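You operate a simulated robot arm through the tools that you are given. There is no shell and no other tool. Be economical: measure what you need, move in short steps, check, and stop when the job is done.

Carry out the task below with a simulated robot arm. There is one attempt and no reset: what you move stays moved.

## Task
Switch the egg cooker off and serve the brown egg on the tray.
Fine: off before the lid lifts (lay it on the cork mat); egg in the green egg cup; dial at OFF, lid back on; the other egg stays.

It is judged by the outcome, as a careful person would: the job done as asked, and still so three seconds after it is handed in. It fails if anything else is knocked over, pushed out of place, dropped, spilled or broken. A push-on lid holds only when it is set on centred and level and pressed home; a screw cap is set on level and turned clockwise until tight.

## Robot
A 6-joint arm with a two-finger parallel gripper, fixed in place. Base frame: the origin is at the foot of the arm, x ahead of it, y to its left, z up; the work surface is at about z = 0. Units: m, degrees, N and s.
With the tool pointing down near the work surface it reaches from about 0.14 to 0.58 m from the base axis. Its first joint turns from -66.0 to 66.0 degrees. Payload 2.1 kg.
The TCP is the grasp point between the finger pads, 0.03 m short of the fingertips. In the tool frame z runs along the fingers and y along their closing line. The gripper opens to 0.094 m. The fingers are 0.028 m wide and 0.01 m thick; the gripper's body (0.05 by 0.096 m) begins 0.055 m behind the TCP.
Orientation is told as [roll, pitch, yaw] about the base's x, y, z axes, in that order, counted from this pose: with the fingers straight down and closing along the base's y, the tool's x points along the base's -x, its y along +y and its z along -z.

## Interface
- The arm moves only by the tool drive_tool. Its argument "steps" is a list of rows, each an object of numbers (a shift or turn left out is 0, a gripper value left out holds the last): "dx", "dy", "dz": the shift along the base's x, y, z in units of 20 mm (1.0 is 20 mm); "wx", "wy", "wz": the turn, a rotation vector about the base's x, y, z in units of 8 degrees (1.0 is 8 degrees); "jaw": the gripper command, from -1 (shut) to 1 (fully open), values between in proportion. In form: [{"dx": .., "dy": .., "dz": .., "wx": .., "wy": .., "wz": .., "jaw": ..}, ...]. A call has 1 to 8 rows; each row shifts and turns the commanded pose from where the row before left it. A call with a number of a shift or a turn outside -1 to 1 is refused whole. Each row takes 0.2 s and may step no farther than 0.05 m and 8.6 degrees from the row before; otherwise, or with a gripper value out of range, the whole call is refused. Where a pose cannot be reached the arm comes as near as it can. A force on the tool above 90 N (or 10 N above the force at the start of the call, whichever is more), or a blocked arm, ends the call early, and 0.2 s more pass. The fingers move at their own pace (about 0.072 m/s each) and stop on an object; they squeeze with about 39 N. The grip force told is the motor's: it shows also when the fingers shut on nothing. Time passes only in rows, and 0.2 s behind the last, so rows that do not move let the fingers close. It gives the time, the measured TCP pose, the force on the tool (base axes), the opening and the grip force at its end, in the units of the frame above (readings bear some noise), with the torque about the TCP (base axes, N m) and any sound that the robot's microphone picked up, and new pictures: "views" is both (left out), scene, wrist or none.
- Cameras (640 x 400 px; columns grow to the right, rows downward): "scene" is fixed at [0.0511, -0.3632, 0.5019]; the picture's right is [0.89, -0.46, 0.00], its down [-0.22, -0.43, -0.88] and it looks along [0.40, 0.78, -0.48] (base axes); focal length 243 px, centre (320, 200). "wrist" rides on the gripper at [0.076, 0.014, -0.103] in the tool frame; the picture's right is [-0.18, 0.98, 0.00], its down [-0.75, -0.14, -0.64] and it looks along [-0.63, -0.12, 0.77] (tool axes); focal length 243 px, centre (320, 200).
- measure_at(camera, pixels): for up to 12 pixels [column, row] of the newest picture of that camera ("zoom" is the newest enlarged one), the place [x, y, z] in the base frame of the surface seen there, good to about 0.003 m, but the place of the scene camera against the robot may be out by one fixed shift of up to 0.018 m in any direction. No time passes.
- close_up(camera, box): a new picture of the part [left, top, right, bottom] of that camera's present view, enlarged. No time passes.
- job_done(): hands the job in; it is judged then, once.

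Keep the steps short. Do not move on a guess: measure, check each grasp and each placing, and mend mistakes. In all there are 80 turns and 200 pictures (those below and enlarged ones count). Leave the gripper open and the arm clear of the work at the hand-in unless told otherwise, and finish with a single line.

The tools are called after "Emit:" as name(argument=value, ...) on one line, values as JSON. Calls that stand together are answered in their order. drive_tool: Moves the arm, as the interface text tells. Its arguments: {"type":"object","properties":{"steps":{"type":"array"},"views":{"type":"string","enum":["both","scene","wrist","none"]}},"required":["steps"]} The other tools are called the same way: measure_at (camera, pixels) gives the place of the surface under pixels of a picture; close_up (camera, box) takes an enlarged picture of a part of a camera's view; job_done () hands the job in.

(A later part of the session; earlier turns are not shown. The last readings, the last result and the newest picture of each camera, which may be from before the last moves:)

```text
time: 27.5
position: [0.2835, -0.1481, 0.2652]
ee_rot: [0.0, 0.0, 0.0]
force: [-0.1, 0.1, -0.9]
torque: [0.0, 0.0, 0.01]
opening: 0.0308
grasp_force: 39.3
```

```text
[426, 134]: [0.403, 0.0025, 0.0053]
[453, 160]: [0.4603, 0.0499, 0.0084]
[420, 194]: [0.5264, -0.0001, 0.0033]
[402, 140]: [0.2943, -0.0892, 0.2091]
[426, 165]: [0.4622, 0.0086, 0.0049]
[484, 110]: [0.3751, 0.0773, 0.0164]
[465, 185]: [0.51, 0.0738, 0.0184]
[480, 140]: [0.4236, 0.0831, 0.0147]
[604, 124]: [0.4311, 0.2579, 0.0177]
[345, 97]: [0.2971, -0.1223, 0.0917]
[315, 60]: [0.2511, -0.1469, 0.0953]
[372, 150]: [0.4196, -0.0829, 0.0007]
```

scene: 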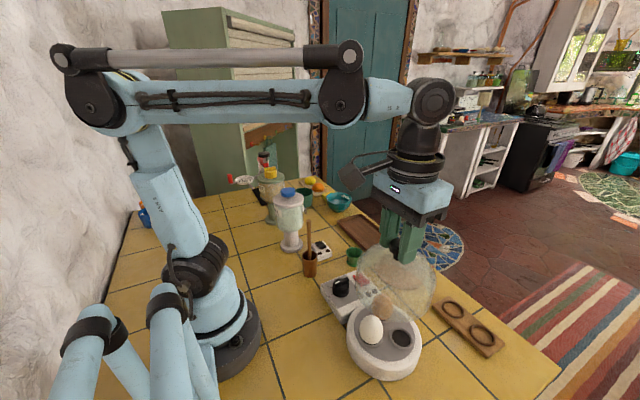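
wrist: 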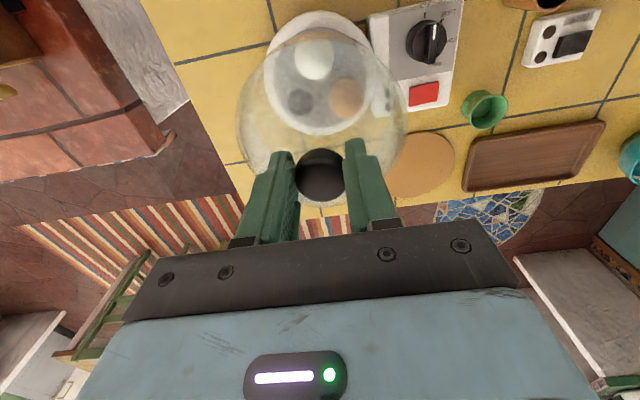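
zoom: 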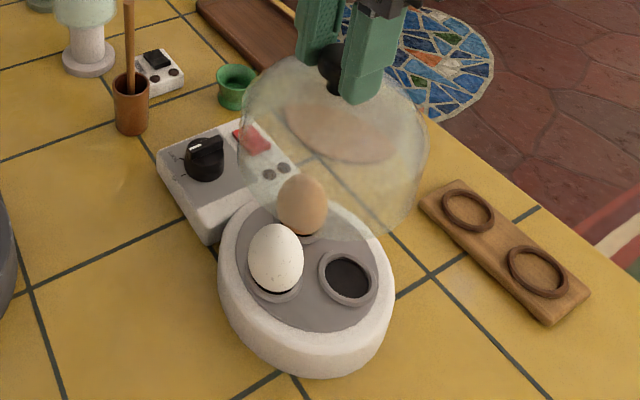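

The mat is centred near (0.462, -0.012) with radius about 0.063. I'll carry the lid there at this height.

Emit:
drive_tool(steps=[{"dx": 1, "dy": 0.75}, {"dx": 1, "dy": 0.75}, {"dx": 1, "dy": 0.75}, {"dx": 1, "dy": 0.75}, {"dx": 1, "dy": 0.75}, {"dx": 1, "dy": 0.75}, {"dx": 1, "dy": 0.75}, {"dx": 1, "dy": 0.75}], views="none")

Emit:
drive_tool(steps=[{"dx": 0.95, "dy": 0.8}, {"dz": -1}, {"dz": -1}, {"dz": -1}, {"dz": -1}])

Emit:
close_up(camera="scene", box=[330, 200, 490, 320])

```text
time: 29.3
position: [0.445, -0.0269, 0.2668]
ee_rot: [-0.1, 0.0, 0.0]
force: [-0.1, -0.7, -2.1]
torque: [-0.01, 0.02, 0.02]
opening: 0.0308
grasp_force: 39.1
```

```text
time: 30.5
position: [0.4655, -0.0113, 0.1865]
ee_rot: [-0.1, 0.1, 0.0]
force: [0.6, 0.4, -1.1]
torque: [0.0, 0.0, -0.01]
opening: 0.031
grasp_force: 39.4
```

scene: 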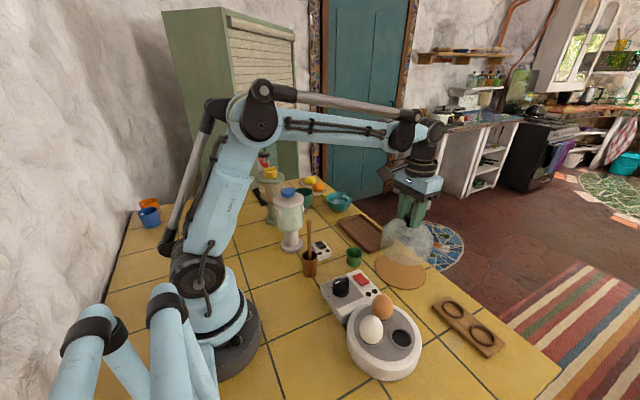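
wrist: 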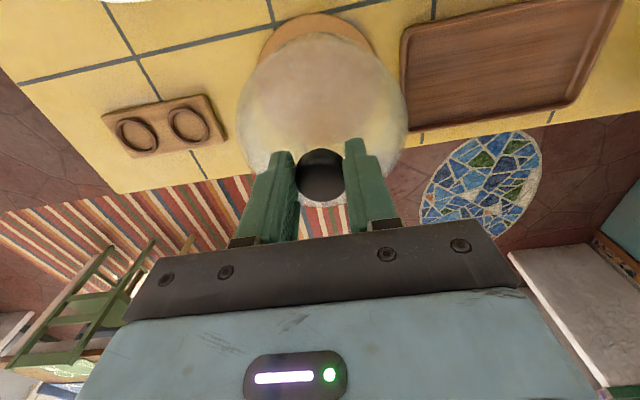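

```text
3.33 times, centred on (410, 260) of scene
```

zoom: 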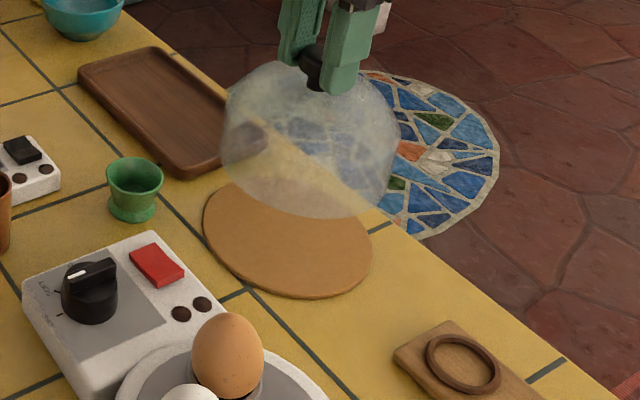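

The lid hangs level over the mat. I'll lower it and then feel for contact.

Emit:
drive_tool(steps=[{"dz": -1, "dx": -0.15}, {"dz": -0.8}, {"dz": -0.5}, {"dz": -0.3}, {"dz": -0.2}])

Emit:
close_up(camera="scene", box=[330, 200, 490, 320])

```text
time: 31.7
position: [0.4597, -0.0132, 0.1287]
ee_rot: [0.0, 0.0, -0.1]
force: [-0.3, 0.1, -0.8]
torque: [-0.04, 0.02, 0.0]
opening: 0.0309
grasp_force: 38.9
```

scene: 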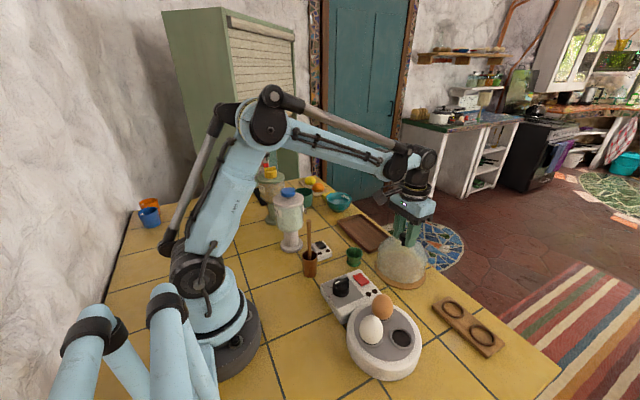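
wrist: 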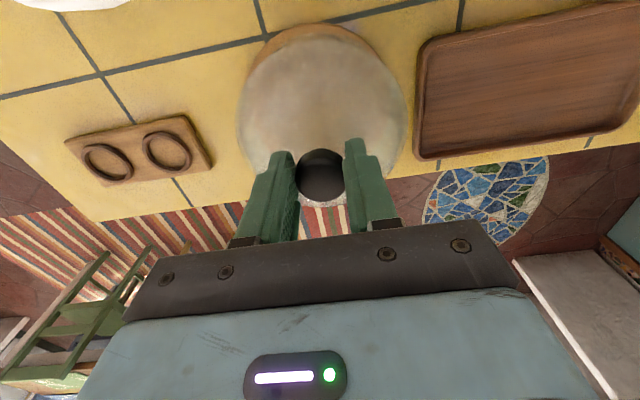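

```text
3.33 times, centred on (410, 260) of scene
```

zoom: 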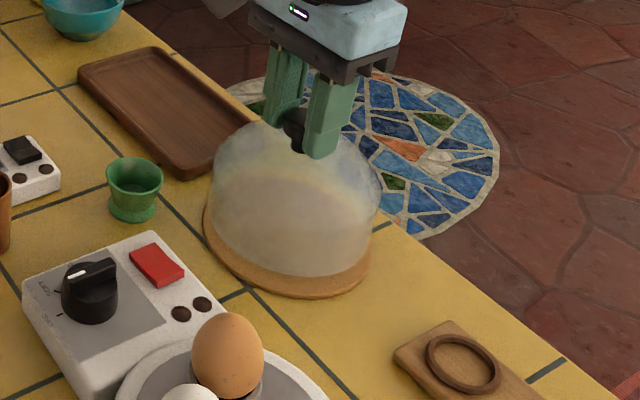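

Emit:
drive_tool(steps=[{"dz": -0.2}, {"dz": -0.15}, {"dz": -0.1}, {"dz": -0.1}], views="none")

```text
time: 32.7
position: [0.4608, -0.0127, 0.1191]
ee_rot: [0.0, 0.1, 0.0]
force: [0.1, 0.4, -0.5]
torque: [0.0, 0.01, 0.0]
opening: 0.0307
grasp_force: 39.1
```

No contact yet at 0.119. I'll continue in 1.5 mm steps.

Emit:
drive_tool(steps=[{"dz": -0.08}, {"dz": -0.08}, {"dz": -0.08}], views="scene")

Emit:
close_up(camera="scene", box=[360, 210, 450, 300])

```text
time: 33.5
position: [0.4593, -0.0128, 0.114]
ee_rot: [0.1, 0.1, 0.0]
force: [1.2, -1.0, 33.5]
torque: [-0.02, -0.25, 0.03]
opening: 0.031
grasp_force: 39.2
```

scene: 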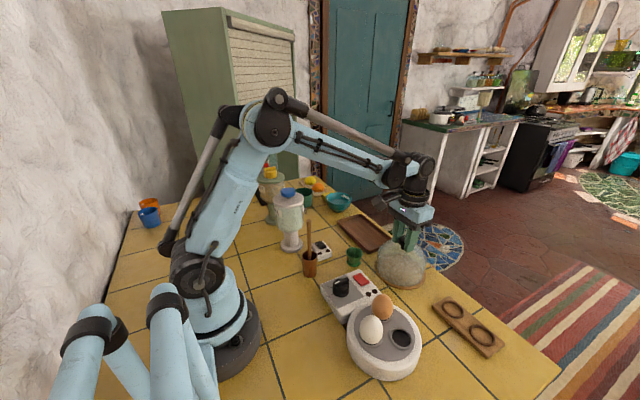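

```text
4.44 times, centred on (405, 255) of scene
```

zoom: 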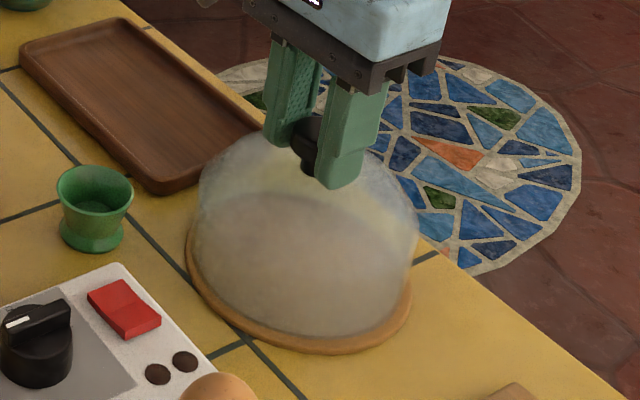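

The lid rests flat on the mat with 33 N of contact. I'll ease up 1 mm, open and rise.

Emit:
drive_tool(steps=[{"dz": 0.06}, {"jaw": 0.3}, {}, {"dz": 0.7}, {"dz": 1}, {"dz": 1}, {"dz": 1}])

Emit:
close_up(camera="scene", box=[300, 210, 460, 390])

```text
time: 35.1
position: [0.46, -0.0142, 0.1898]
ee_rot: [0.0, 0.1, 0.0]
force: [-0.2, 0.5, 0.0]
torque: [0.02, -0.04, 0.02]
opening: 0.0612
grasp_force: 0.0
```

scene: 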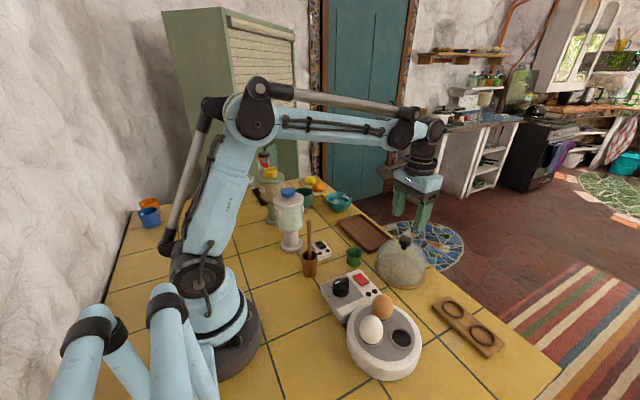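
wrist: 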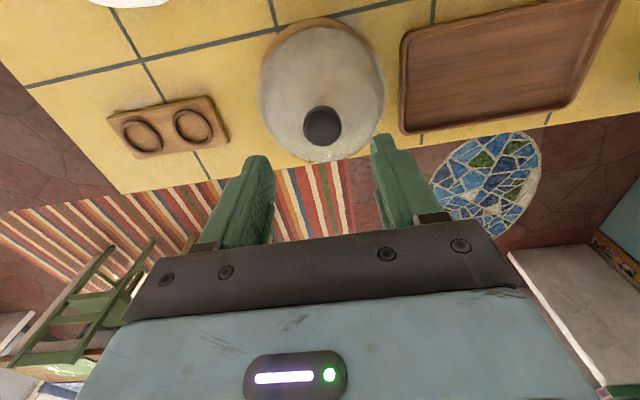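

```text
2.22 times, centred on (380, 300) of scene
```

zoom: 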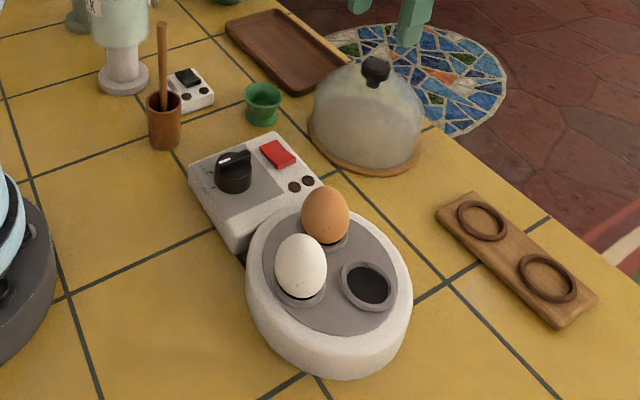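

The lid sits centred on the mat. Next is the cup, so I'll pull back and up to view it.

Emit:
drive_tool(steps=[{"dz": 1}, {"dz": 1, "dx": -1}, {"dx": -1, "dy": 0.6}, {"dx": -1, "dy": 0.8}, {"dx": -1, "dy": 0.8}, {"dx": -1, "dy": 0.8}, {"dx": -1, "dy": 0.8}, {"dx": -1, "dy": 0.2}], views="wrist")

Emit:
close_up(camera="wrist", box=[270, 30, 430, 140])

```text
time: 36.9
position: [0.32, 0.0684, 0.2294]
ee_rot: [0.0, 0.1, 0.0]
force: [-0.1, -0.3, 0.6]
torque: [0.0, 0.02, 0.0]
opening: 0.0611
grasp_force: 0.1
```

wrist: 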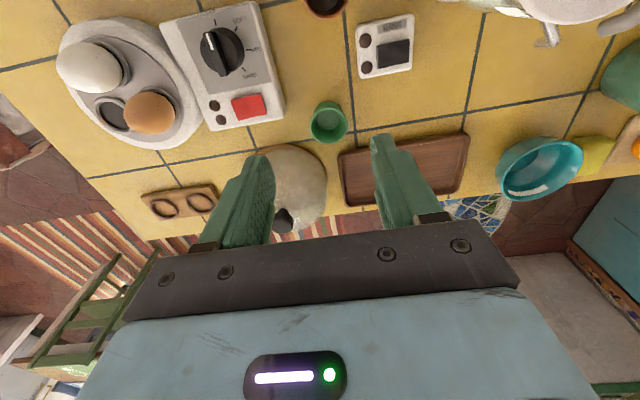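

```text
3.64 times, centred on (350, 85) of wrist
```

zoom: 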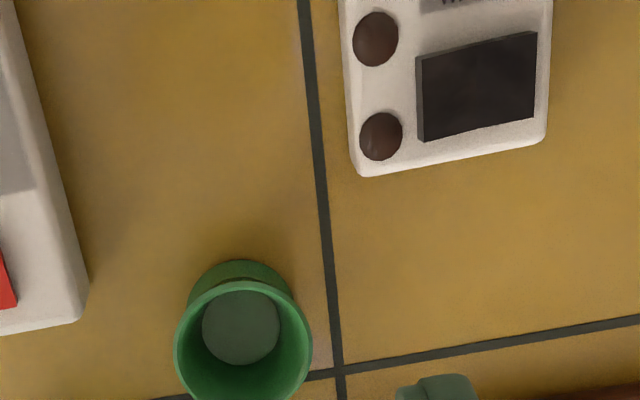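

Emit:
measure_at(camera="wrist", pixels=[[311, 124], [346.5, 122], [329, 108.5], [330, 142], [328, 119], [322, 103], [345, 160], [465, 137], [462, 190], [350, 200], [405, 160], [440, 165]])

Emit:
close_up(camera="wrist", box=[300, 90, 480, 220])

Emit:
close_up(camera="scene", box=[320, 200, 420, 280])

```text
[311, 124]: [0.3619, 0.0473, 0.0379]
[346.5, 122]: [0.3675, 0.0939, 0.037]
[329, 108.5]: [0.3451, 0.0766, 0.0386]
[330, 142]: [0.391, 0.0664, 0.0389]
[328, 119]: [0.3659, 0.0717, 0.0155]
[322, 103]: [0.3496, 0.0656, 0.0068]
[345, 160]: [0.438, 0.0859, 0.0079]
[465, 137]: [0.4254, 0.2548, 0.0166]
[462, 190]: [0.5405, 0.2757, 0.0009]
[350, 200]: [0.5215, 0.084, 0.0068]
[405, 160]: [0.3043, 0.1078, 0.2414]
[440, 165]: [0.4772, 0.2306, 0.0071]
```

```text
3.08 times, centred on (390, 155) of wrist
```

zoom: 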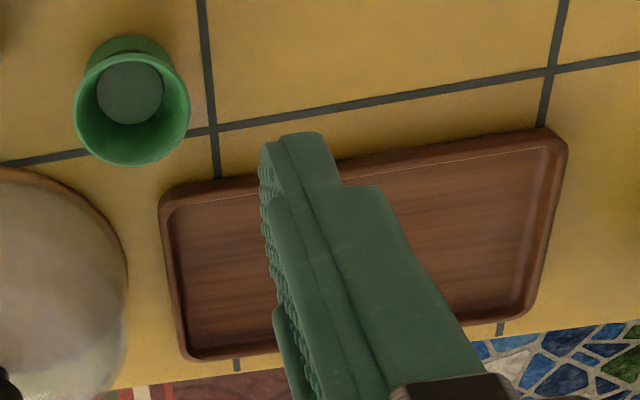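

```text
5.00 times, centred on (370, 240) of scene
```

zoom: 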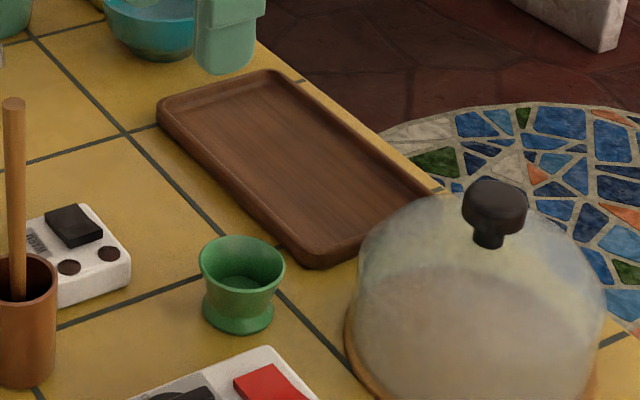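

The cup's rim is centred at (0.367, 0.0705), 47 mm wide and 38 mm high. The tray interior is about x 0.425–0.51, y 0.085–0.25, at z 0.007. I'll go over the cup.

Emit:
drive_tool(steps=[{"dx": 1, "jaw": 0.6}, {"dx": 1, "dy": 0.1}, {"dx": 0.35, "dz": -1}, {"dz": -1}, {"dz": -1}, {"dz": -1}, {"dz": -1}, {"dz": -1}])

Emit:
measure_at(camera="wrist", pixels=[[320, 130], [300, 150]])

```text
time: 38.7
position: [0.3671, 0.0687, 0.1103]
ee_rot: [0.0, 0.1, -0.1]
force: [0.1, -0.2, -0.3]
torque: [-0.03, 0.0, 0.02]
opening: 0.0753
grasp_force: 0.0
```

scene: 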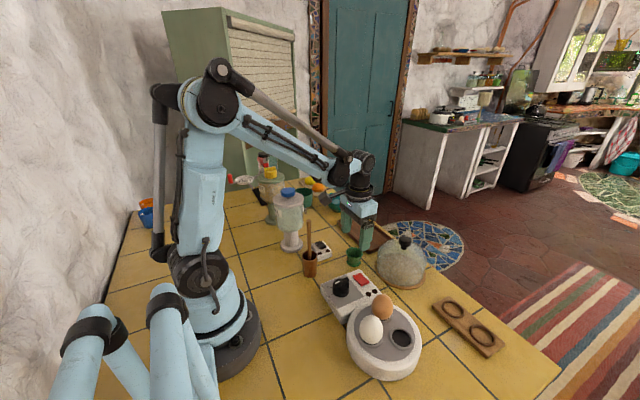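
wrist: 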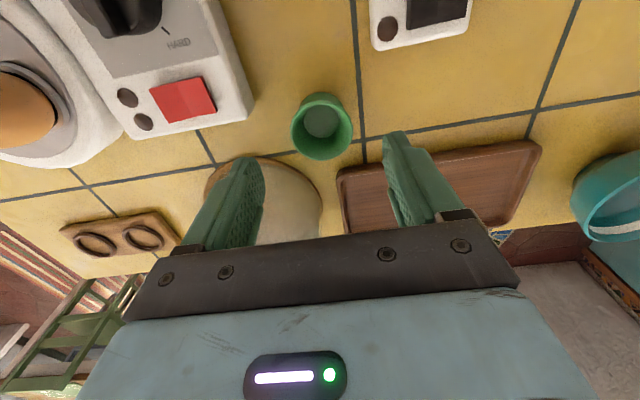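

```text
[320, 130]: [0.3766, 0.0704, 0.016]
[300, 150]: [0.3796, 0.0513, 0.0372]
```

The cup lies between the fingers at (321, 127). I'll trim y by 2 mm and lower so the tips reach z ≈ 0.009.

Emit:
drive_tool(steps=[{"dz": -1, "dy": 0.1}, {"dz": -1}, {"dz": -1}, {"dz": -0.55}], views="wrist")

```text
time: 39.7
position: [0.3669, 0.0717, 0.0373]
ee_rot: [0.0, 0.1, -0.1]
force: [0.0, -0.6, 0.3]
torque: [0.01, -0.03, 0.02]
opening: 0.0752
grasp_force: 0.1
```

wrist: 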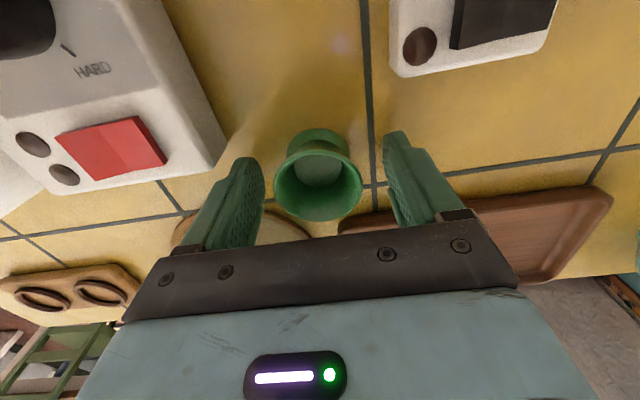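

The cup is well between the fingers. I'll close.

Emit:
drive_tool(steps=[{"jaw": -1}, {}, {}], views="wrist")

```text
time: 40.5
position: [0.3659, 0.0717, 0.0391]
ee_rot: [0.0, 0.1, 0.0]
force: [-0.1, -0.2, -0.5]
torque: [0.01, 0.01, 0.02]
opening: 0.0505
grasp_force: 39.0
```

wrist: 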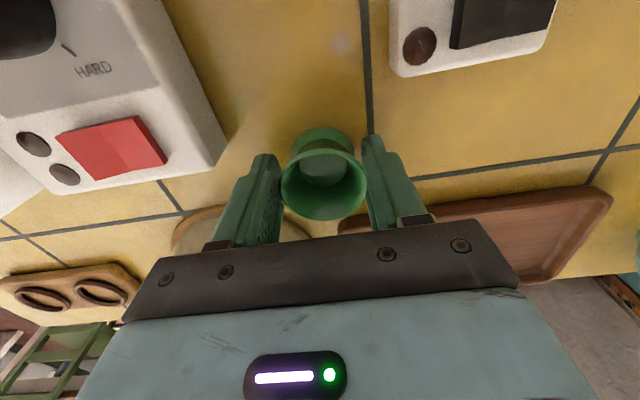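

It holds the cup at 50 mm. I'll lift 60 mm and carry it over the tray to (0.467, 0.155).

Emit:
drive_tool(steps=[{"dz": 0.5}, {"dz": 1}, {"dz": 1}, {"dz": 0.5, "dy": 0.7}, {"dx": 1, "dy": 0.9}, {"dx": 1, "dy": 0.9}, {"dx": 1, "dy": 0.9}, {"dx": 1, "dy": 0.8}])

```text
time: 42.3
position: [0.4476, 0.1572, 0.0994]
ee_rot: [0.0, 0.2, 0.1]
force: [0.0, -0.3, -1.4]
torque: [-0.01, 0.01, 0.02]
opening: 0.0502
grasp_force: 38.6
```

scene: 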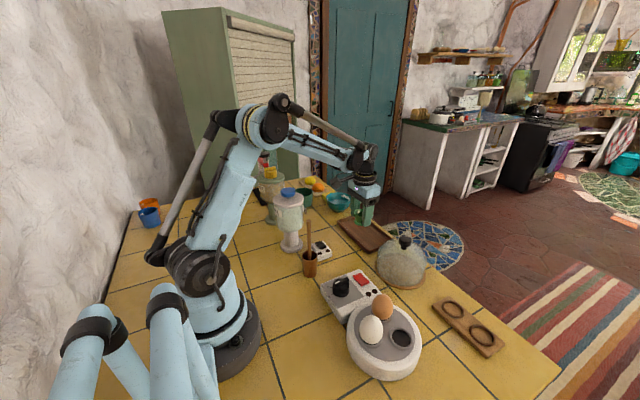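
wrist: 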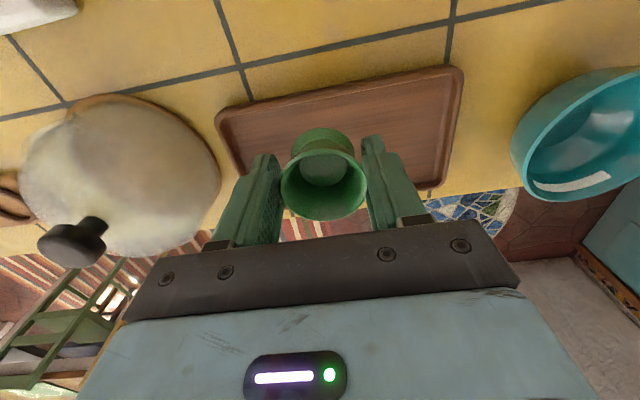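

Next I'll finish the x move, lower, then feel for the tray at about z 0.046.

Emit:
drive_tool(steps=[{"dx": 0.95}, {"dz": -1}, {"dz": -1}, {"dz": -0.4}, {"dz": -0.1}], views="wrist")

Emit:
measure_at(camera="wrist", pixels=[[220, 92], [465, 60], [240, 110], [440, 85]])

```text
time: 43.5
position: [0.4664, 0.1553, 0.0466]
ee_rot: [0.0, 0.0, 0.0]
force: [-0.3, 0.0, -0.9]
torque: [-0.01, -0.01, -0.01]
opening: 0.0506
grasp_force: 39.1
```

wrist: 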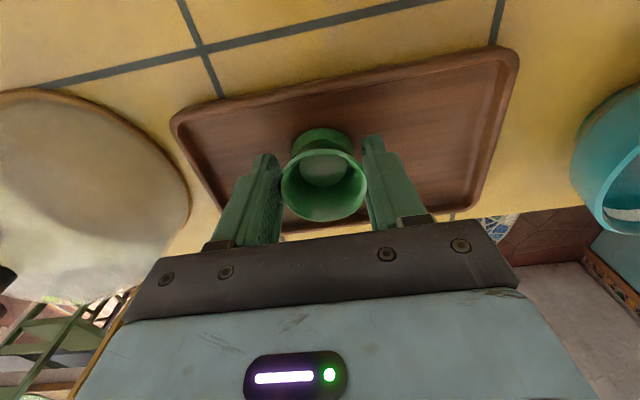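

```text
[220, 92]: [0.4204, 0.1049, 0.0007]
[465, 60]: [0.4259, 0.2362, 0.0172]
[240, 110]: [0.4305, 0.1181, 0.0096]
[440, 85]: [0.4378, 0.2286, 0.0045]
```

Emit:
drive_tool(steps=[{"dz": -0.08}, {"dz": -0.07}], views="none")

```text
time: 44.1
position: [0.4676, 0.1559, 0.0445]
ee_rot: [-0.1, 0.1, 0.0]
force: [0.8, 0.3, -1.2]
torque: [-0.02, 0.03, 0.03]
opening: 0.0504
grasp_force: 39.1
```

No contact yet, so I'll go slightly lower.

Emit:
drive_tool(steps=[{"dz": -0.07}, {"dz": -0.07}], views="scene")

Emit:
close_up(camera="scene", box=[320, 190, 420, 270])

```text
time: 44.7
position: [0.4685, 0.1566, 0.0426]
ee_rot: [-0.1, 0.1, 0.0]
force: [-3.1, -0.2, 34.7]
torque: [-0.01, -0.05, -0.05]
opening: 0.0505
grasp_force: 38.8
```

scene: 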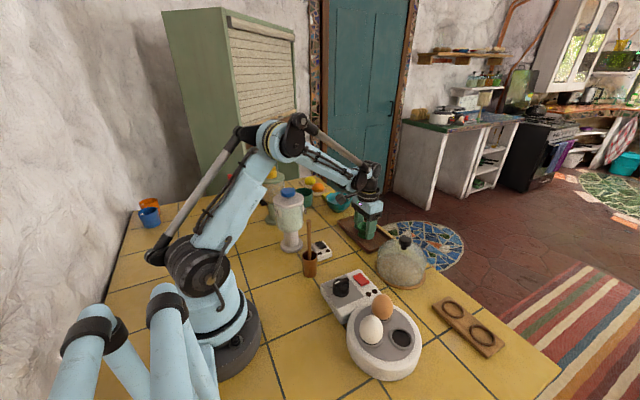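

```text
5.00 times, centred on (370, 230) of scene
```

zoom: 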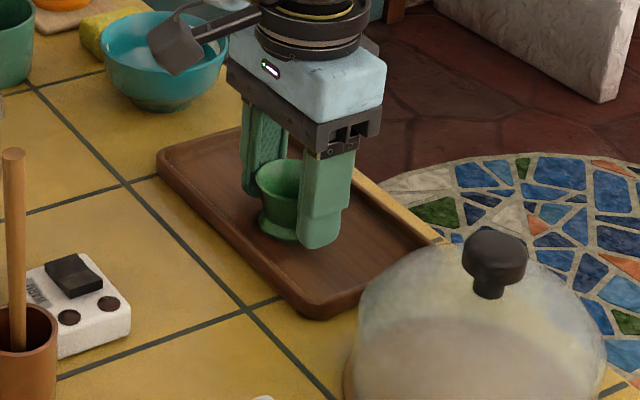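

The cup stands on the tray floor with 35 N of contact. I'll ease up, open, rise and look.

Emit:
drive_tool(steps=[{"dz": 0.07}, {"jaw": 0.6}, {}, {"dz": 1}, {"dz": 1}, {"dz": 1}, {"dz": 1, "dx": -0.5}, {"dz": 1, "dx": -1}])

Emit:
measure_at(camera="wrist", pixels=[[320, 130], [320, 110]])

```text
time: 46.5
position: [0.4372, 0.1539, 0.1429]
ee_rot: [0.0, 0.1, 0.1]
force: [-0.8, 1.1, 0.2]
torque: [0.01, -0.01, -0.02]
opening: 0.0751
grasp_force: 0.1
```

scene: 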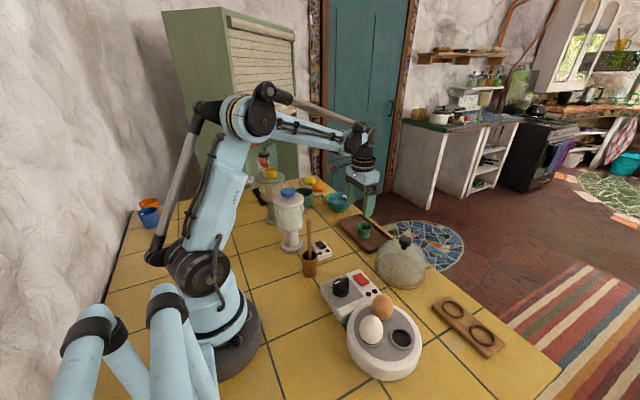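
wrist: 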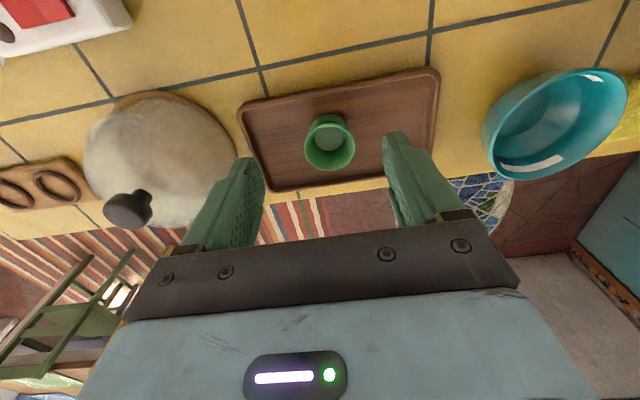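

```text
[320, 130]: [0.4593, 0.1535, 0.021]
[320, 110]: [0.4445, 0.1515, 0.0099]
```

The cup is upright on the tray. I'll measure its rim for the centre, then go to the eggs.

Emit:
measure_at(camera="wrist", pixels=[[305, 145], [354, 143], [327, 116], [331, 169], [330, 135]])

Emit:
drive_tool(steps=[{"dz": 1}, {"dz": 1, "dx": -1, "dy": -0.5}, {"dz": 1, "dx": -1, "dy": -1}, {"dz": 0.5, "dx": -1, "dy": -1}, {"dx": -1, "dy": -1}, {"dx": -1, "dy": -1}, {"dx": -1, "dy": -1}, {"dx": -1, "dy": -1}], views="none")

Emit:
drive_tool(steps=[{"dx": -1, "dy": -1}, {"dx": -1, "dy": -1}, {"dy": -1}, {"dy": -1}, {"dy": -1}, {"dy": -1}, {"dy": -0.7}], views="wrist")

```text
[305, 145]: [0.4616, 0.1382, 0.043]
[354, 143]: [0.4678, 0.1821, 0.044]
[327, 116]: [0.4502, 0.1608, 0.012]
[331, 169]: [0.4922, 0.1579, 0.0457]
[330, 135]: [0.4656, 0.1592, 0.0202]
```

```text
time: 48.3
position: [0.2955, 0.0257, 0.2121]
ee_rot: [0.0, 0.1, 0.0]
force: [0.6, 0.6, 0.4]
torque: [0.01, -0.03, -0.02]
opening: 0.0754
grasp_force: 0.0
```

```text
time: 49.9
position: [0.2556, -0.1074, 0.2122]
ee_rot: [0.0, 0.1, 0.0]
force: [0.0, -0.4, -0.2]
torque: [0.06, -0.02, 0.0]
opening: 0.0752
grasp_force: 0.0
```

wrist: 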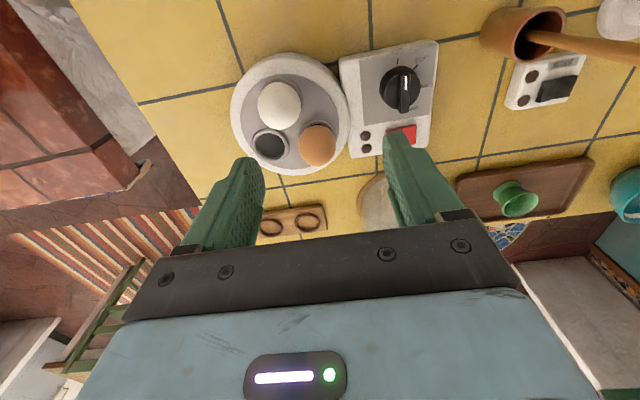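

The cup's centre is about (0.468, 0.157). Next I'll measure the brown egg at (317, 144) and its neighbours.

Emit:
close_up(camera="wrist", box=[225, 45, 365, 180])

Emit:
measure_at(camera="wrist", pixels=[[317, 144], [300, 146], [335, 142], [316, 126], [318, 163], [317, 150], [280, 105], [300, 110], [279, 126], [271, 145], [337, 155], [285, 130]])

Emit:
close_up(camera="scene", box=[340, 270, 430, 390])

Emit:
measure_at(camera="scene", pixels=[[382, 307], [374, 307], [391, 307], [382, 297], [382, 316], [371, 330], [361, 330], [382, 331]])

```text
2.96 times, centred on (295, 112) of wrist
```

zoom: 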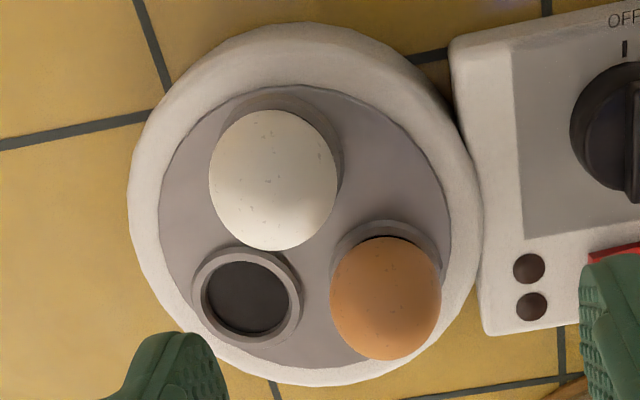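

```text
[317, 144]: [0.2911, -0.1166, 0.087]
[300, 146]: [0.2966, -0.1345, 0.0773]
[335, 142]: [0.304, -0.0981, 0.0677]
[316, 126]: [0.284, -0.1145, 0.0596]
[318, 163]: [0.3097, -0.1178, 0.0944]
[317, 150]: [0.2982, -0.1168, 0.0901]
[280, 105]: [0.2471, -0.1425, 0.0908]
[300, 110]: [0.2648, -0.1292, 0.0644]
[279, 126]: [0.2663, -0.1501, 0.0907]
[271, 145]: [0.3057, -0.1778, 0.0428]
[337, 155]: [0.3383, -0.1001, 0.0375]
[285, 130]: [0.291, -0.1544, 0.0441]
```

```text
3.33 times, centred on (385, 330) of scene
```

zoom: 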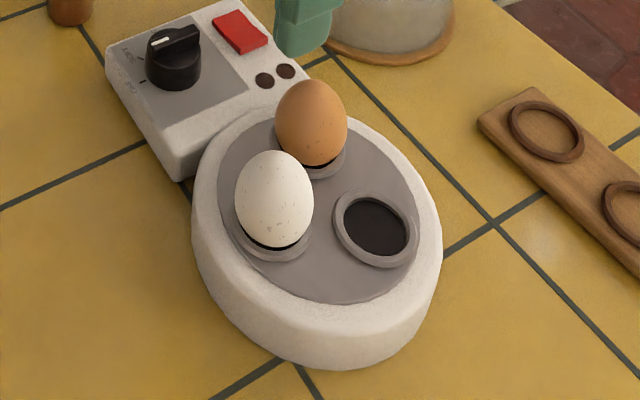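

```text
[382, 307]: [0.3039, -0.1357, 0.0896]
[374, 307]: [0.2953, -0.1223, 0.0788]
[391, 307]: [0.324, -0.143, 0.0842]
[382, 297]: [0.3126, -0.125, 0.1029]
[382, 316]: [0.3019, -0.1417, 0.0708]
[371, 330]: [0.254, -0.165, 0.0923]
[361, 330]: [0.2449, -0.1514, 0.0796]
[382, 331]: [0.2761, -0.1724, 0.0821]
```

I estimate the brown egg's centre at (0.302, -0.116), its top at z 0.095 and its widest point near z 0.071. The white egg ends near x 0.269, so at yaw 0 the fingers clear it. I'll go above the egg.

Emit:
drive_tool(steps=[{"dx": 0.8, "dy": -0.2, "jaw": 0.4}, {"dx": 0.8, "dy": -0.2}, {"dx": 0.7}, {"dz": -1}, {"dz": -1}, {"dz": -1}])

Emit:
close_up(camera="scene", box=[340, 240, 440, 360])

Emit:
close_up(camera="wrist", box=[220, 60, 420, 220])

```text
time: 51.3
position: [0.3033, -0.1149, 0.1519]
ee_rot: [0.0, 0.1, 0.0]
force: [0.2, 0.2, -0.2]
torque: [-0.01, 0.02, 0.04]
opening: 0.066
grasp_force: 0.1
```

scene: 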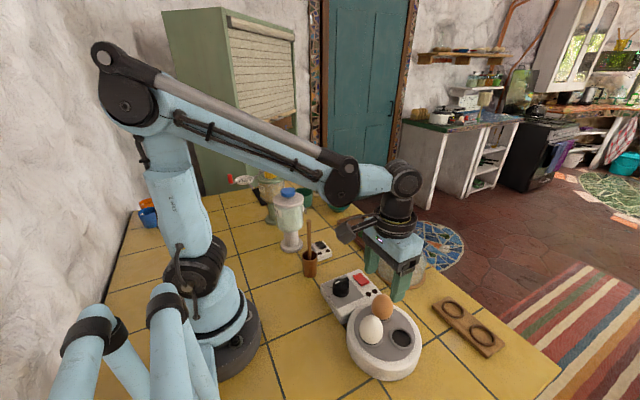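
wrist: 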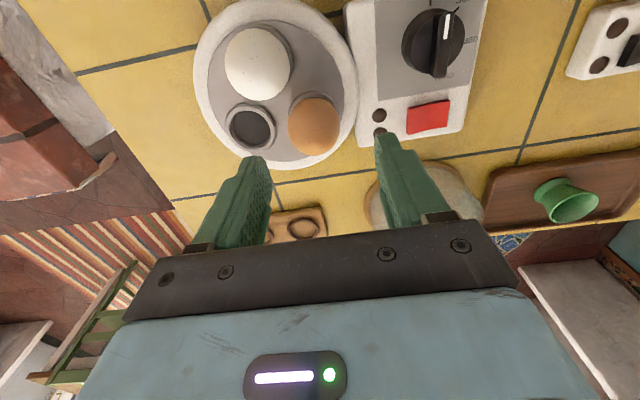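

```text
3.33 times, centred on (390, 300) of scene
```

zoom: 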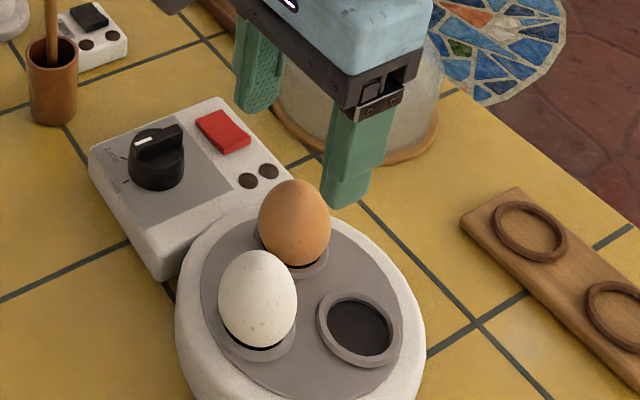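

```text
2.50 times, centred on (320, 140) of wrist
```

zoom: 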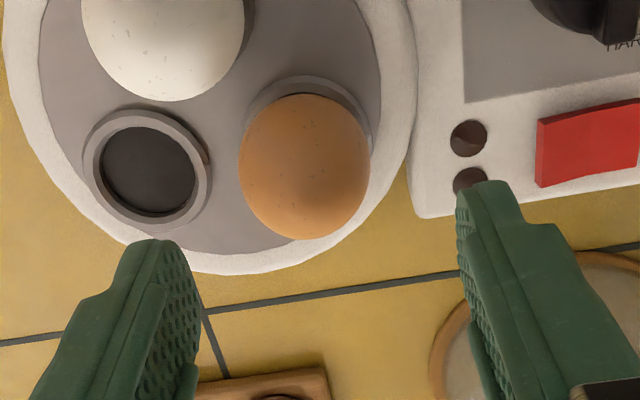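

I'll measure the egg once more from here.

Emit:
measure_at(camera="wrist", pixels=[[290, 124], [338, 122], [314, 103], [315, 155], [314, 124], [315, 140], [294, 110], [334, 108]])

Emit:
measure_at(camera="scene", pixels=[[382, 294.5], [382, 300], [372.5, 305], [391.5, 305], [381, 310], [381, 318], [382, 323]])

```text
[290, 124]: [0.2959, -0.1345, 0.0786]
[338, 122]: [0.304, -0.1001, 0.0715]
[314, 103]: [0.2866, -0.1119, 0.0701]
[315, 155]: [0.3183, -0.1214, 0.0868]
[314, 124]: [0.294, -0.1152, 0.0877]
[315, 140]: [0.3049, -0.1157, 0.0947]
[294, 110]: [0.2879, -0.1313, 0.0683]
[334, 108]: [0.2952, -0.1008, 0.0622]
```

```text
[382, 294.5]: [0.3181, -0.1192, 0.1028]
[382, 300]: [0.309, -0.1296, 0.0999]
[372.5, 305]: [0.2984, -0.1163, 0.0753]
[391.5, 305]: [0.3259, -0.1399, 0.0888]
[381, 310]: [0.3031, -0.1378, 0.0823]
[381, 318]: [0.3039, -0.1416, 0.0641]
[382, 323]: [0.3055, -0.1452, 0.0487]
```

The egg's axis is at about (0.303, -0.117). I'll trim y by 2 mm and lower to TCP z 0.096, which puts the tips just under the widest point.

Emit:
drive_tool(steps=[{"dz": -1, "dy": -0.1}, {"dz": -1}, {"dz": -0.8}, {}])

Emit:
close_up(camera="scene", box=[340, 260, 430, 350])

```text
time: 52.3
position: [0.3032, -0.1182, 0.0978]
ee_rot: [0.1, 0.1, -0.1]
force: [-0.7, -0.2, -0.2]
torque: [-0.01, -0.02, -0.01]
opening: 0.0657
grasp_force: 0.1
```

scene: 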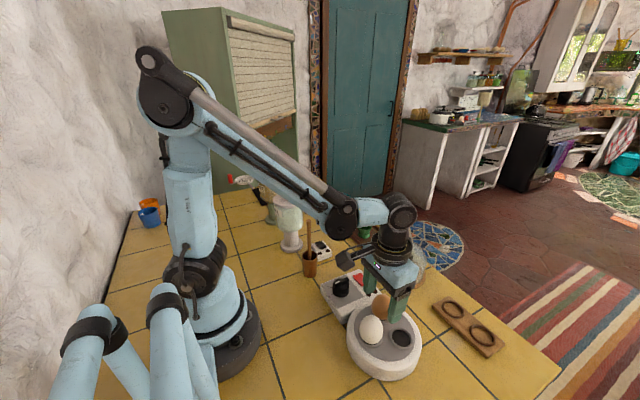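
wrist: 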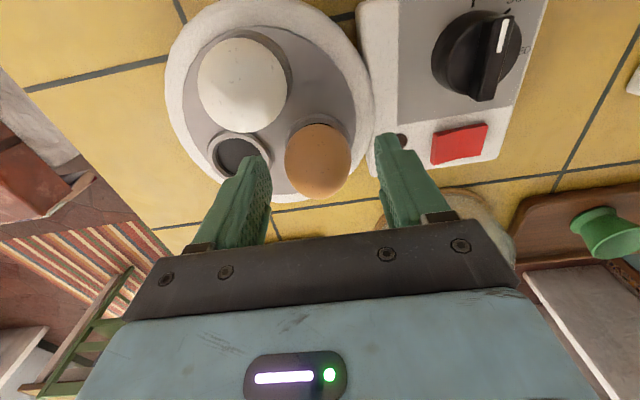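

```text
4.44 times, centred on (385, 305) of scene
```

zoom: 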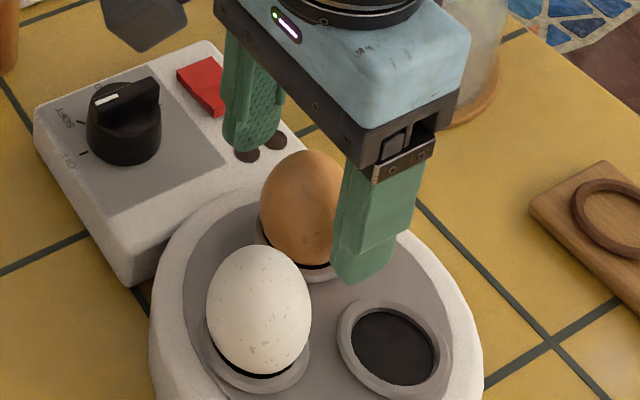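

The fingers are centred on the egg and clear of the white one. I'll close.

Emit:
drive_tool(steps=[{"jaw": -0.1}, {"jaw": -0.35}, {}], views="wrist")

```text
time: 53.1
position: [0.3046, -0.1182, 0.0975]
ee_rot: [0.0, 0.1, 0.1]
force: [1.0, 0.4, -0.1]
torque: [0.02, -0.01, 0.0]
opening: 0.0425
grasp_force: 20.4
```

wrist: 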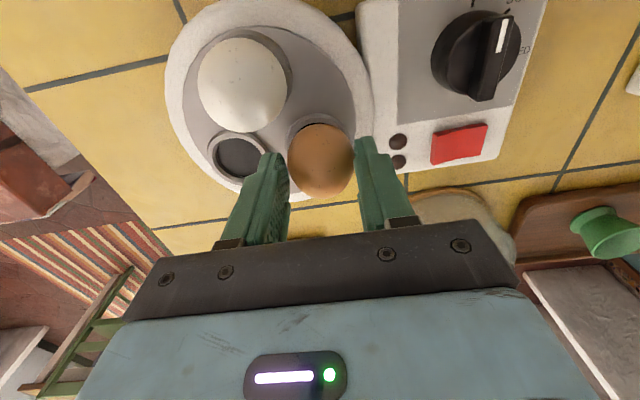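

The egg is held at 42.5 mm with 20 N, which is gentle. I'll lift slowly and check.

Emit:
drive_tool(steps=[{"dz": 0.2}, {"dz": 0.4}, {"dz": 0.6}, {"dz": 0.8}])

Emit:
close_up(camera="scene", box=[340, 230, 430, 350])

```text
time: 54.1
position: [0.3016, -0.1184, 0.1378]
ee_rot: [0.0, 0.1, 0.0]
force: [0.1, -0.7, -0.4]
torque: [0.02, 0.01, 0.03]
opening: 0.0422
grasp_force: 19.9
```

scene: 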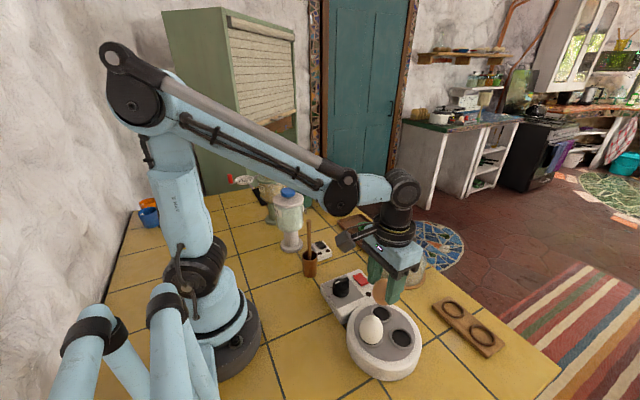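
wrist: 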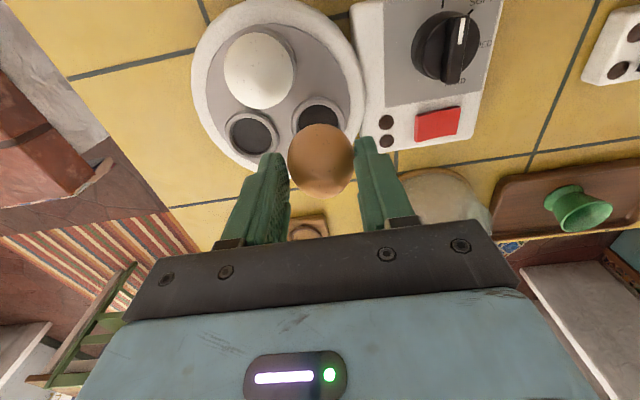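

```text
3.33 times, centred on (385, 290) of scene
```

zoom: 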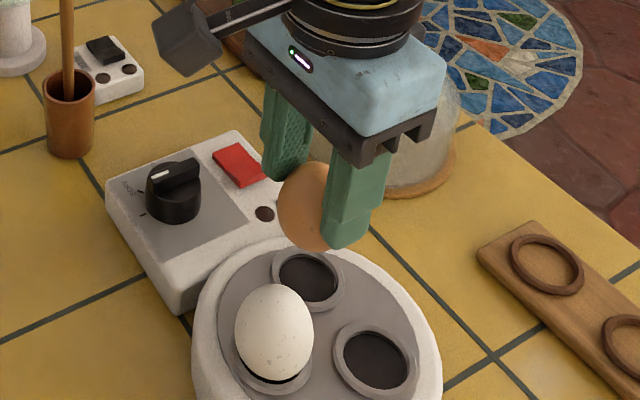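

The egg is held upright. I'll raise it to about z 0.22 and carry it over to the cup.

Emit:
drive_tool(steps=[{"dz": 0.8}, {"dz": 0.8}, {"dz": 0.8}, {"dz": 0.8}, {"dx": 0.3, "dy": 0.8, "dz": 0.5}, {"dx": 0.3, "dy": 0.8}, {"dx": 0.3, "dy": 0.8}, {"dx": 0.3, "dy": 0.8}], views="none")

Emit:
drive_tool(steps=[{"dx": 0.3, "dy": 0.8}, {"dx": 0.5, "dy": 0.8}, {"dx": 0.8, "dy": 0.8}, {"dx": 0.8, "dy": 0.8}, {"dx": 0.8, "dy": 0.8}, {"dx": 0.8, "dy": 0.8}, {"dx": 0.8, "dy": 0.8}, {"dx": 0.8, "dy": 0.8}], views="none")

Emit:
drive_tool(steps=[{"dx": 0.8, "dy": 0.8}, {"dx": 0.6, "dy": 0.8}, {"dy": 0.4}])

```text
time: 55.9
position: [0.3269, -0.0516, 0.2125]
ee_rot: [0.1, 0.1, -0.1]
force: [0.6, -0.9, -1.1]
torque: [-0.03, 0.01, 0.02]
opening: 0.0421
grasp_force: 19.6
```

```text
time: 57.7
position: [0.4377, 0.0765, 0.2115]
ee_rot: [0.0, 0.1, -0.1]
force: [-0.8, 0.0, -1.1]
torque: [-0.01, 0.0, -0.02]
opening: 0.0422
grasp_force: 19.7
```

```text
time: 58.5
position: [0.4667, 0.1142, 0.2114]
ee_rot: [-0.1, 0.1, 0.0]
force: [0.0, 0.6, -1.4]
torque: [0.01, 0.01, -0.03]
opening: 0.042
grasp_force: 20.3
```

scene: 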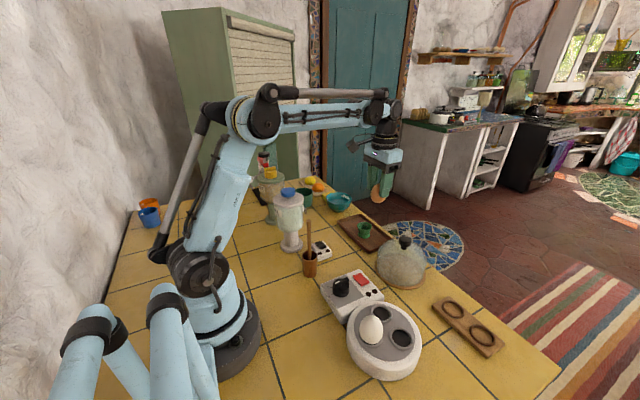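
wrist: 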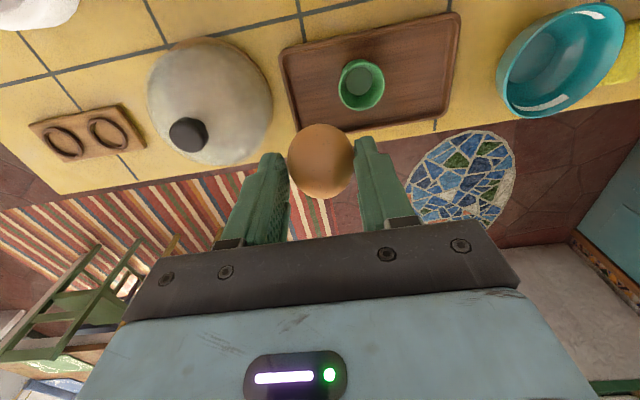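

I'll measure the cup rim again from here.

Emit:
measure_at(camera="wrist", pixels=[[340, 86], [382, 84], [359, 62], [362, 109], [361, 82], [320, 150], [292, 160], [352, 157]])

Emit:
close_up(camera="wrist", box=[320, 40, 400, 120])

```text
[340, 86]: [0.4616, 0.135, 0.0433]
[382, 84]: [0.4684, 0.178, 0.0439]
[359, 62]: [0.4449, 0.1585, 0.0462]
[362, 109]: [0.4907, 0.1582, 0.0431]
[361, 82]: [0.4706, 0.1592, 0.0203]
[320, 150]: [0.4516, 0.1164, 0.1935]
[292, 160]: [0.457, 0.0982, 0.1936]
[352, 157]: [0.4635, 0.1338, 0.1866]
```

```text
5.00 times, centred on (360, 80) of wrist
```

zoom: 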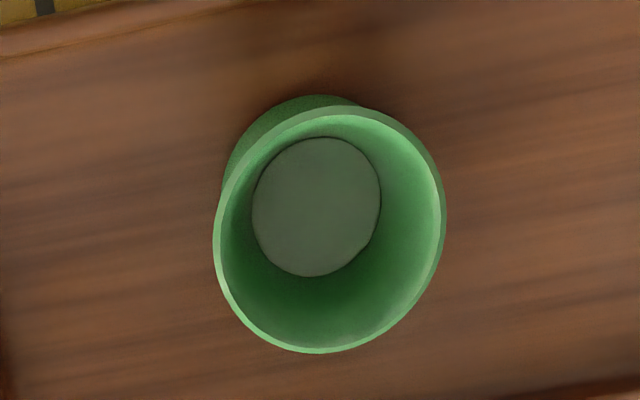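

The cup's centre is (0.468, 0.157). I'll move above it and lower to about z 0.11 for a check.

Emit:
drive_tool(steps=[{"dx": 0.08, "dy": 0.8}, {"dy": 0.8}, {"dy": 0.5, "dz": -0.5}, {"dz": -1}, {"dz": -1}, {"dz": -1}, {"dz": -1}, {"dz": -0.3}])

Emit:
close_up(camera="scene", box=[320, 180, 420, 270])

Emit:
close_up(camera="wrist", box=[240, 60, 400, 220])

```text
time: 60.3
position: [0.4681, 0.1562, 0.1159]
ee_rot: [-0.1, 0.1, 0.1]
force: [0.3, 0.6, -0.5]
torque: [-0.03, 0.0, 0.01]
opening: 0.0422
grasp_force: 20.3
```

scene: 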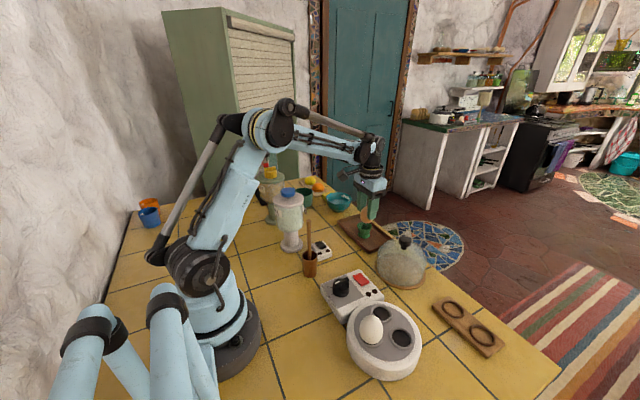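
wrist: 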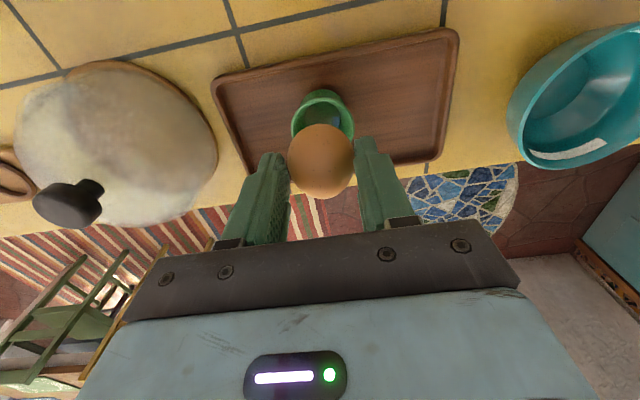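

```text
4.44 times, centred on (370, 225) of scene
```

zoom: 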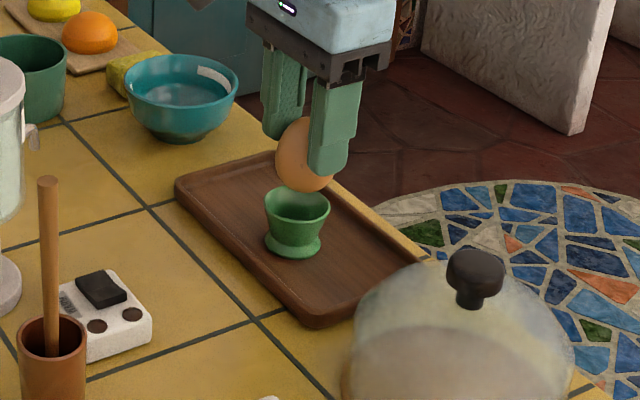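

```text
2.50 times, centred on (320, 140) of wrist
```

zoom: 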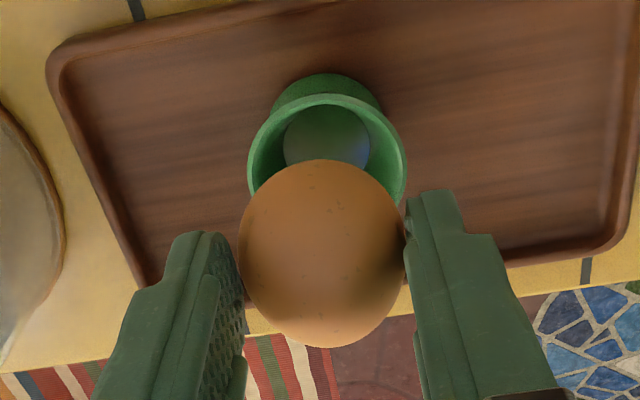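

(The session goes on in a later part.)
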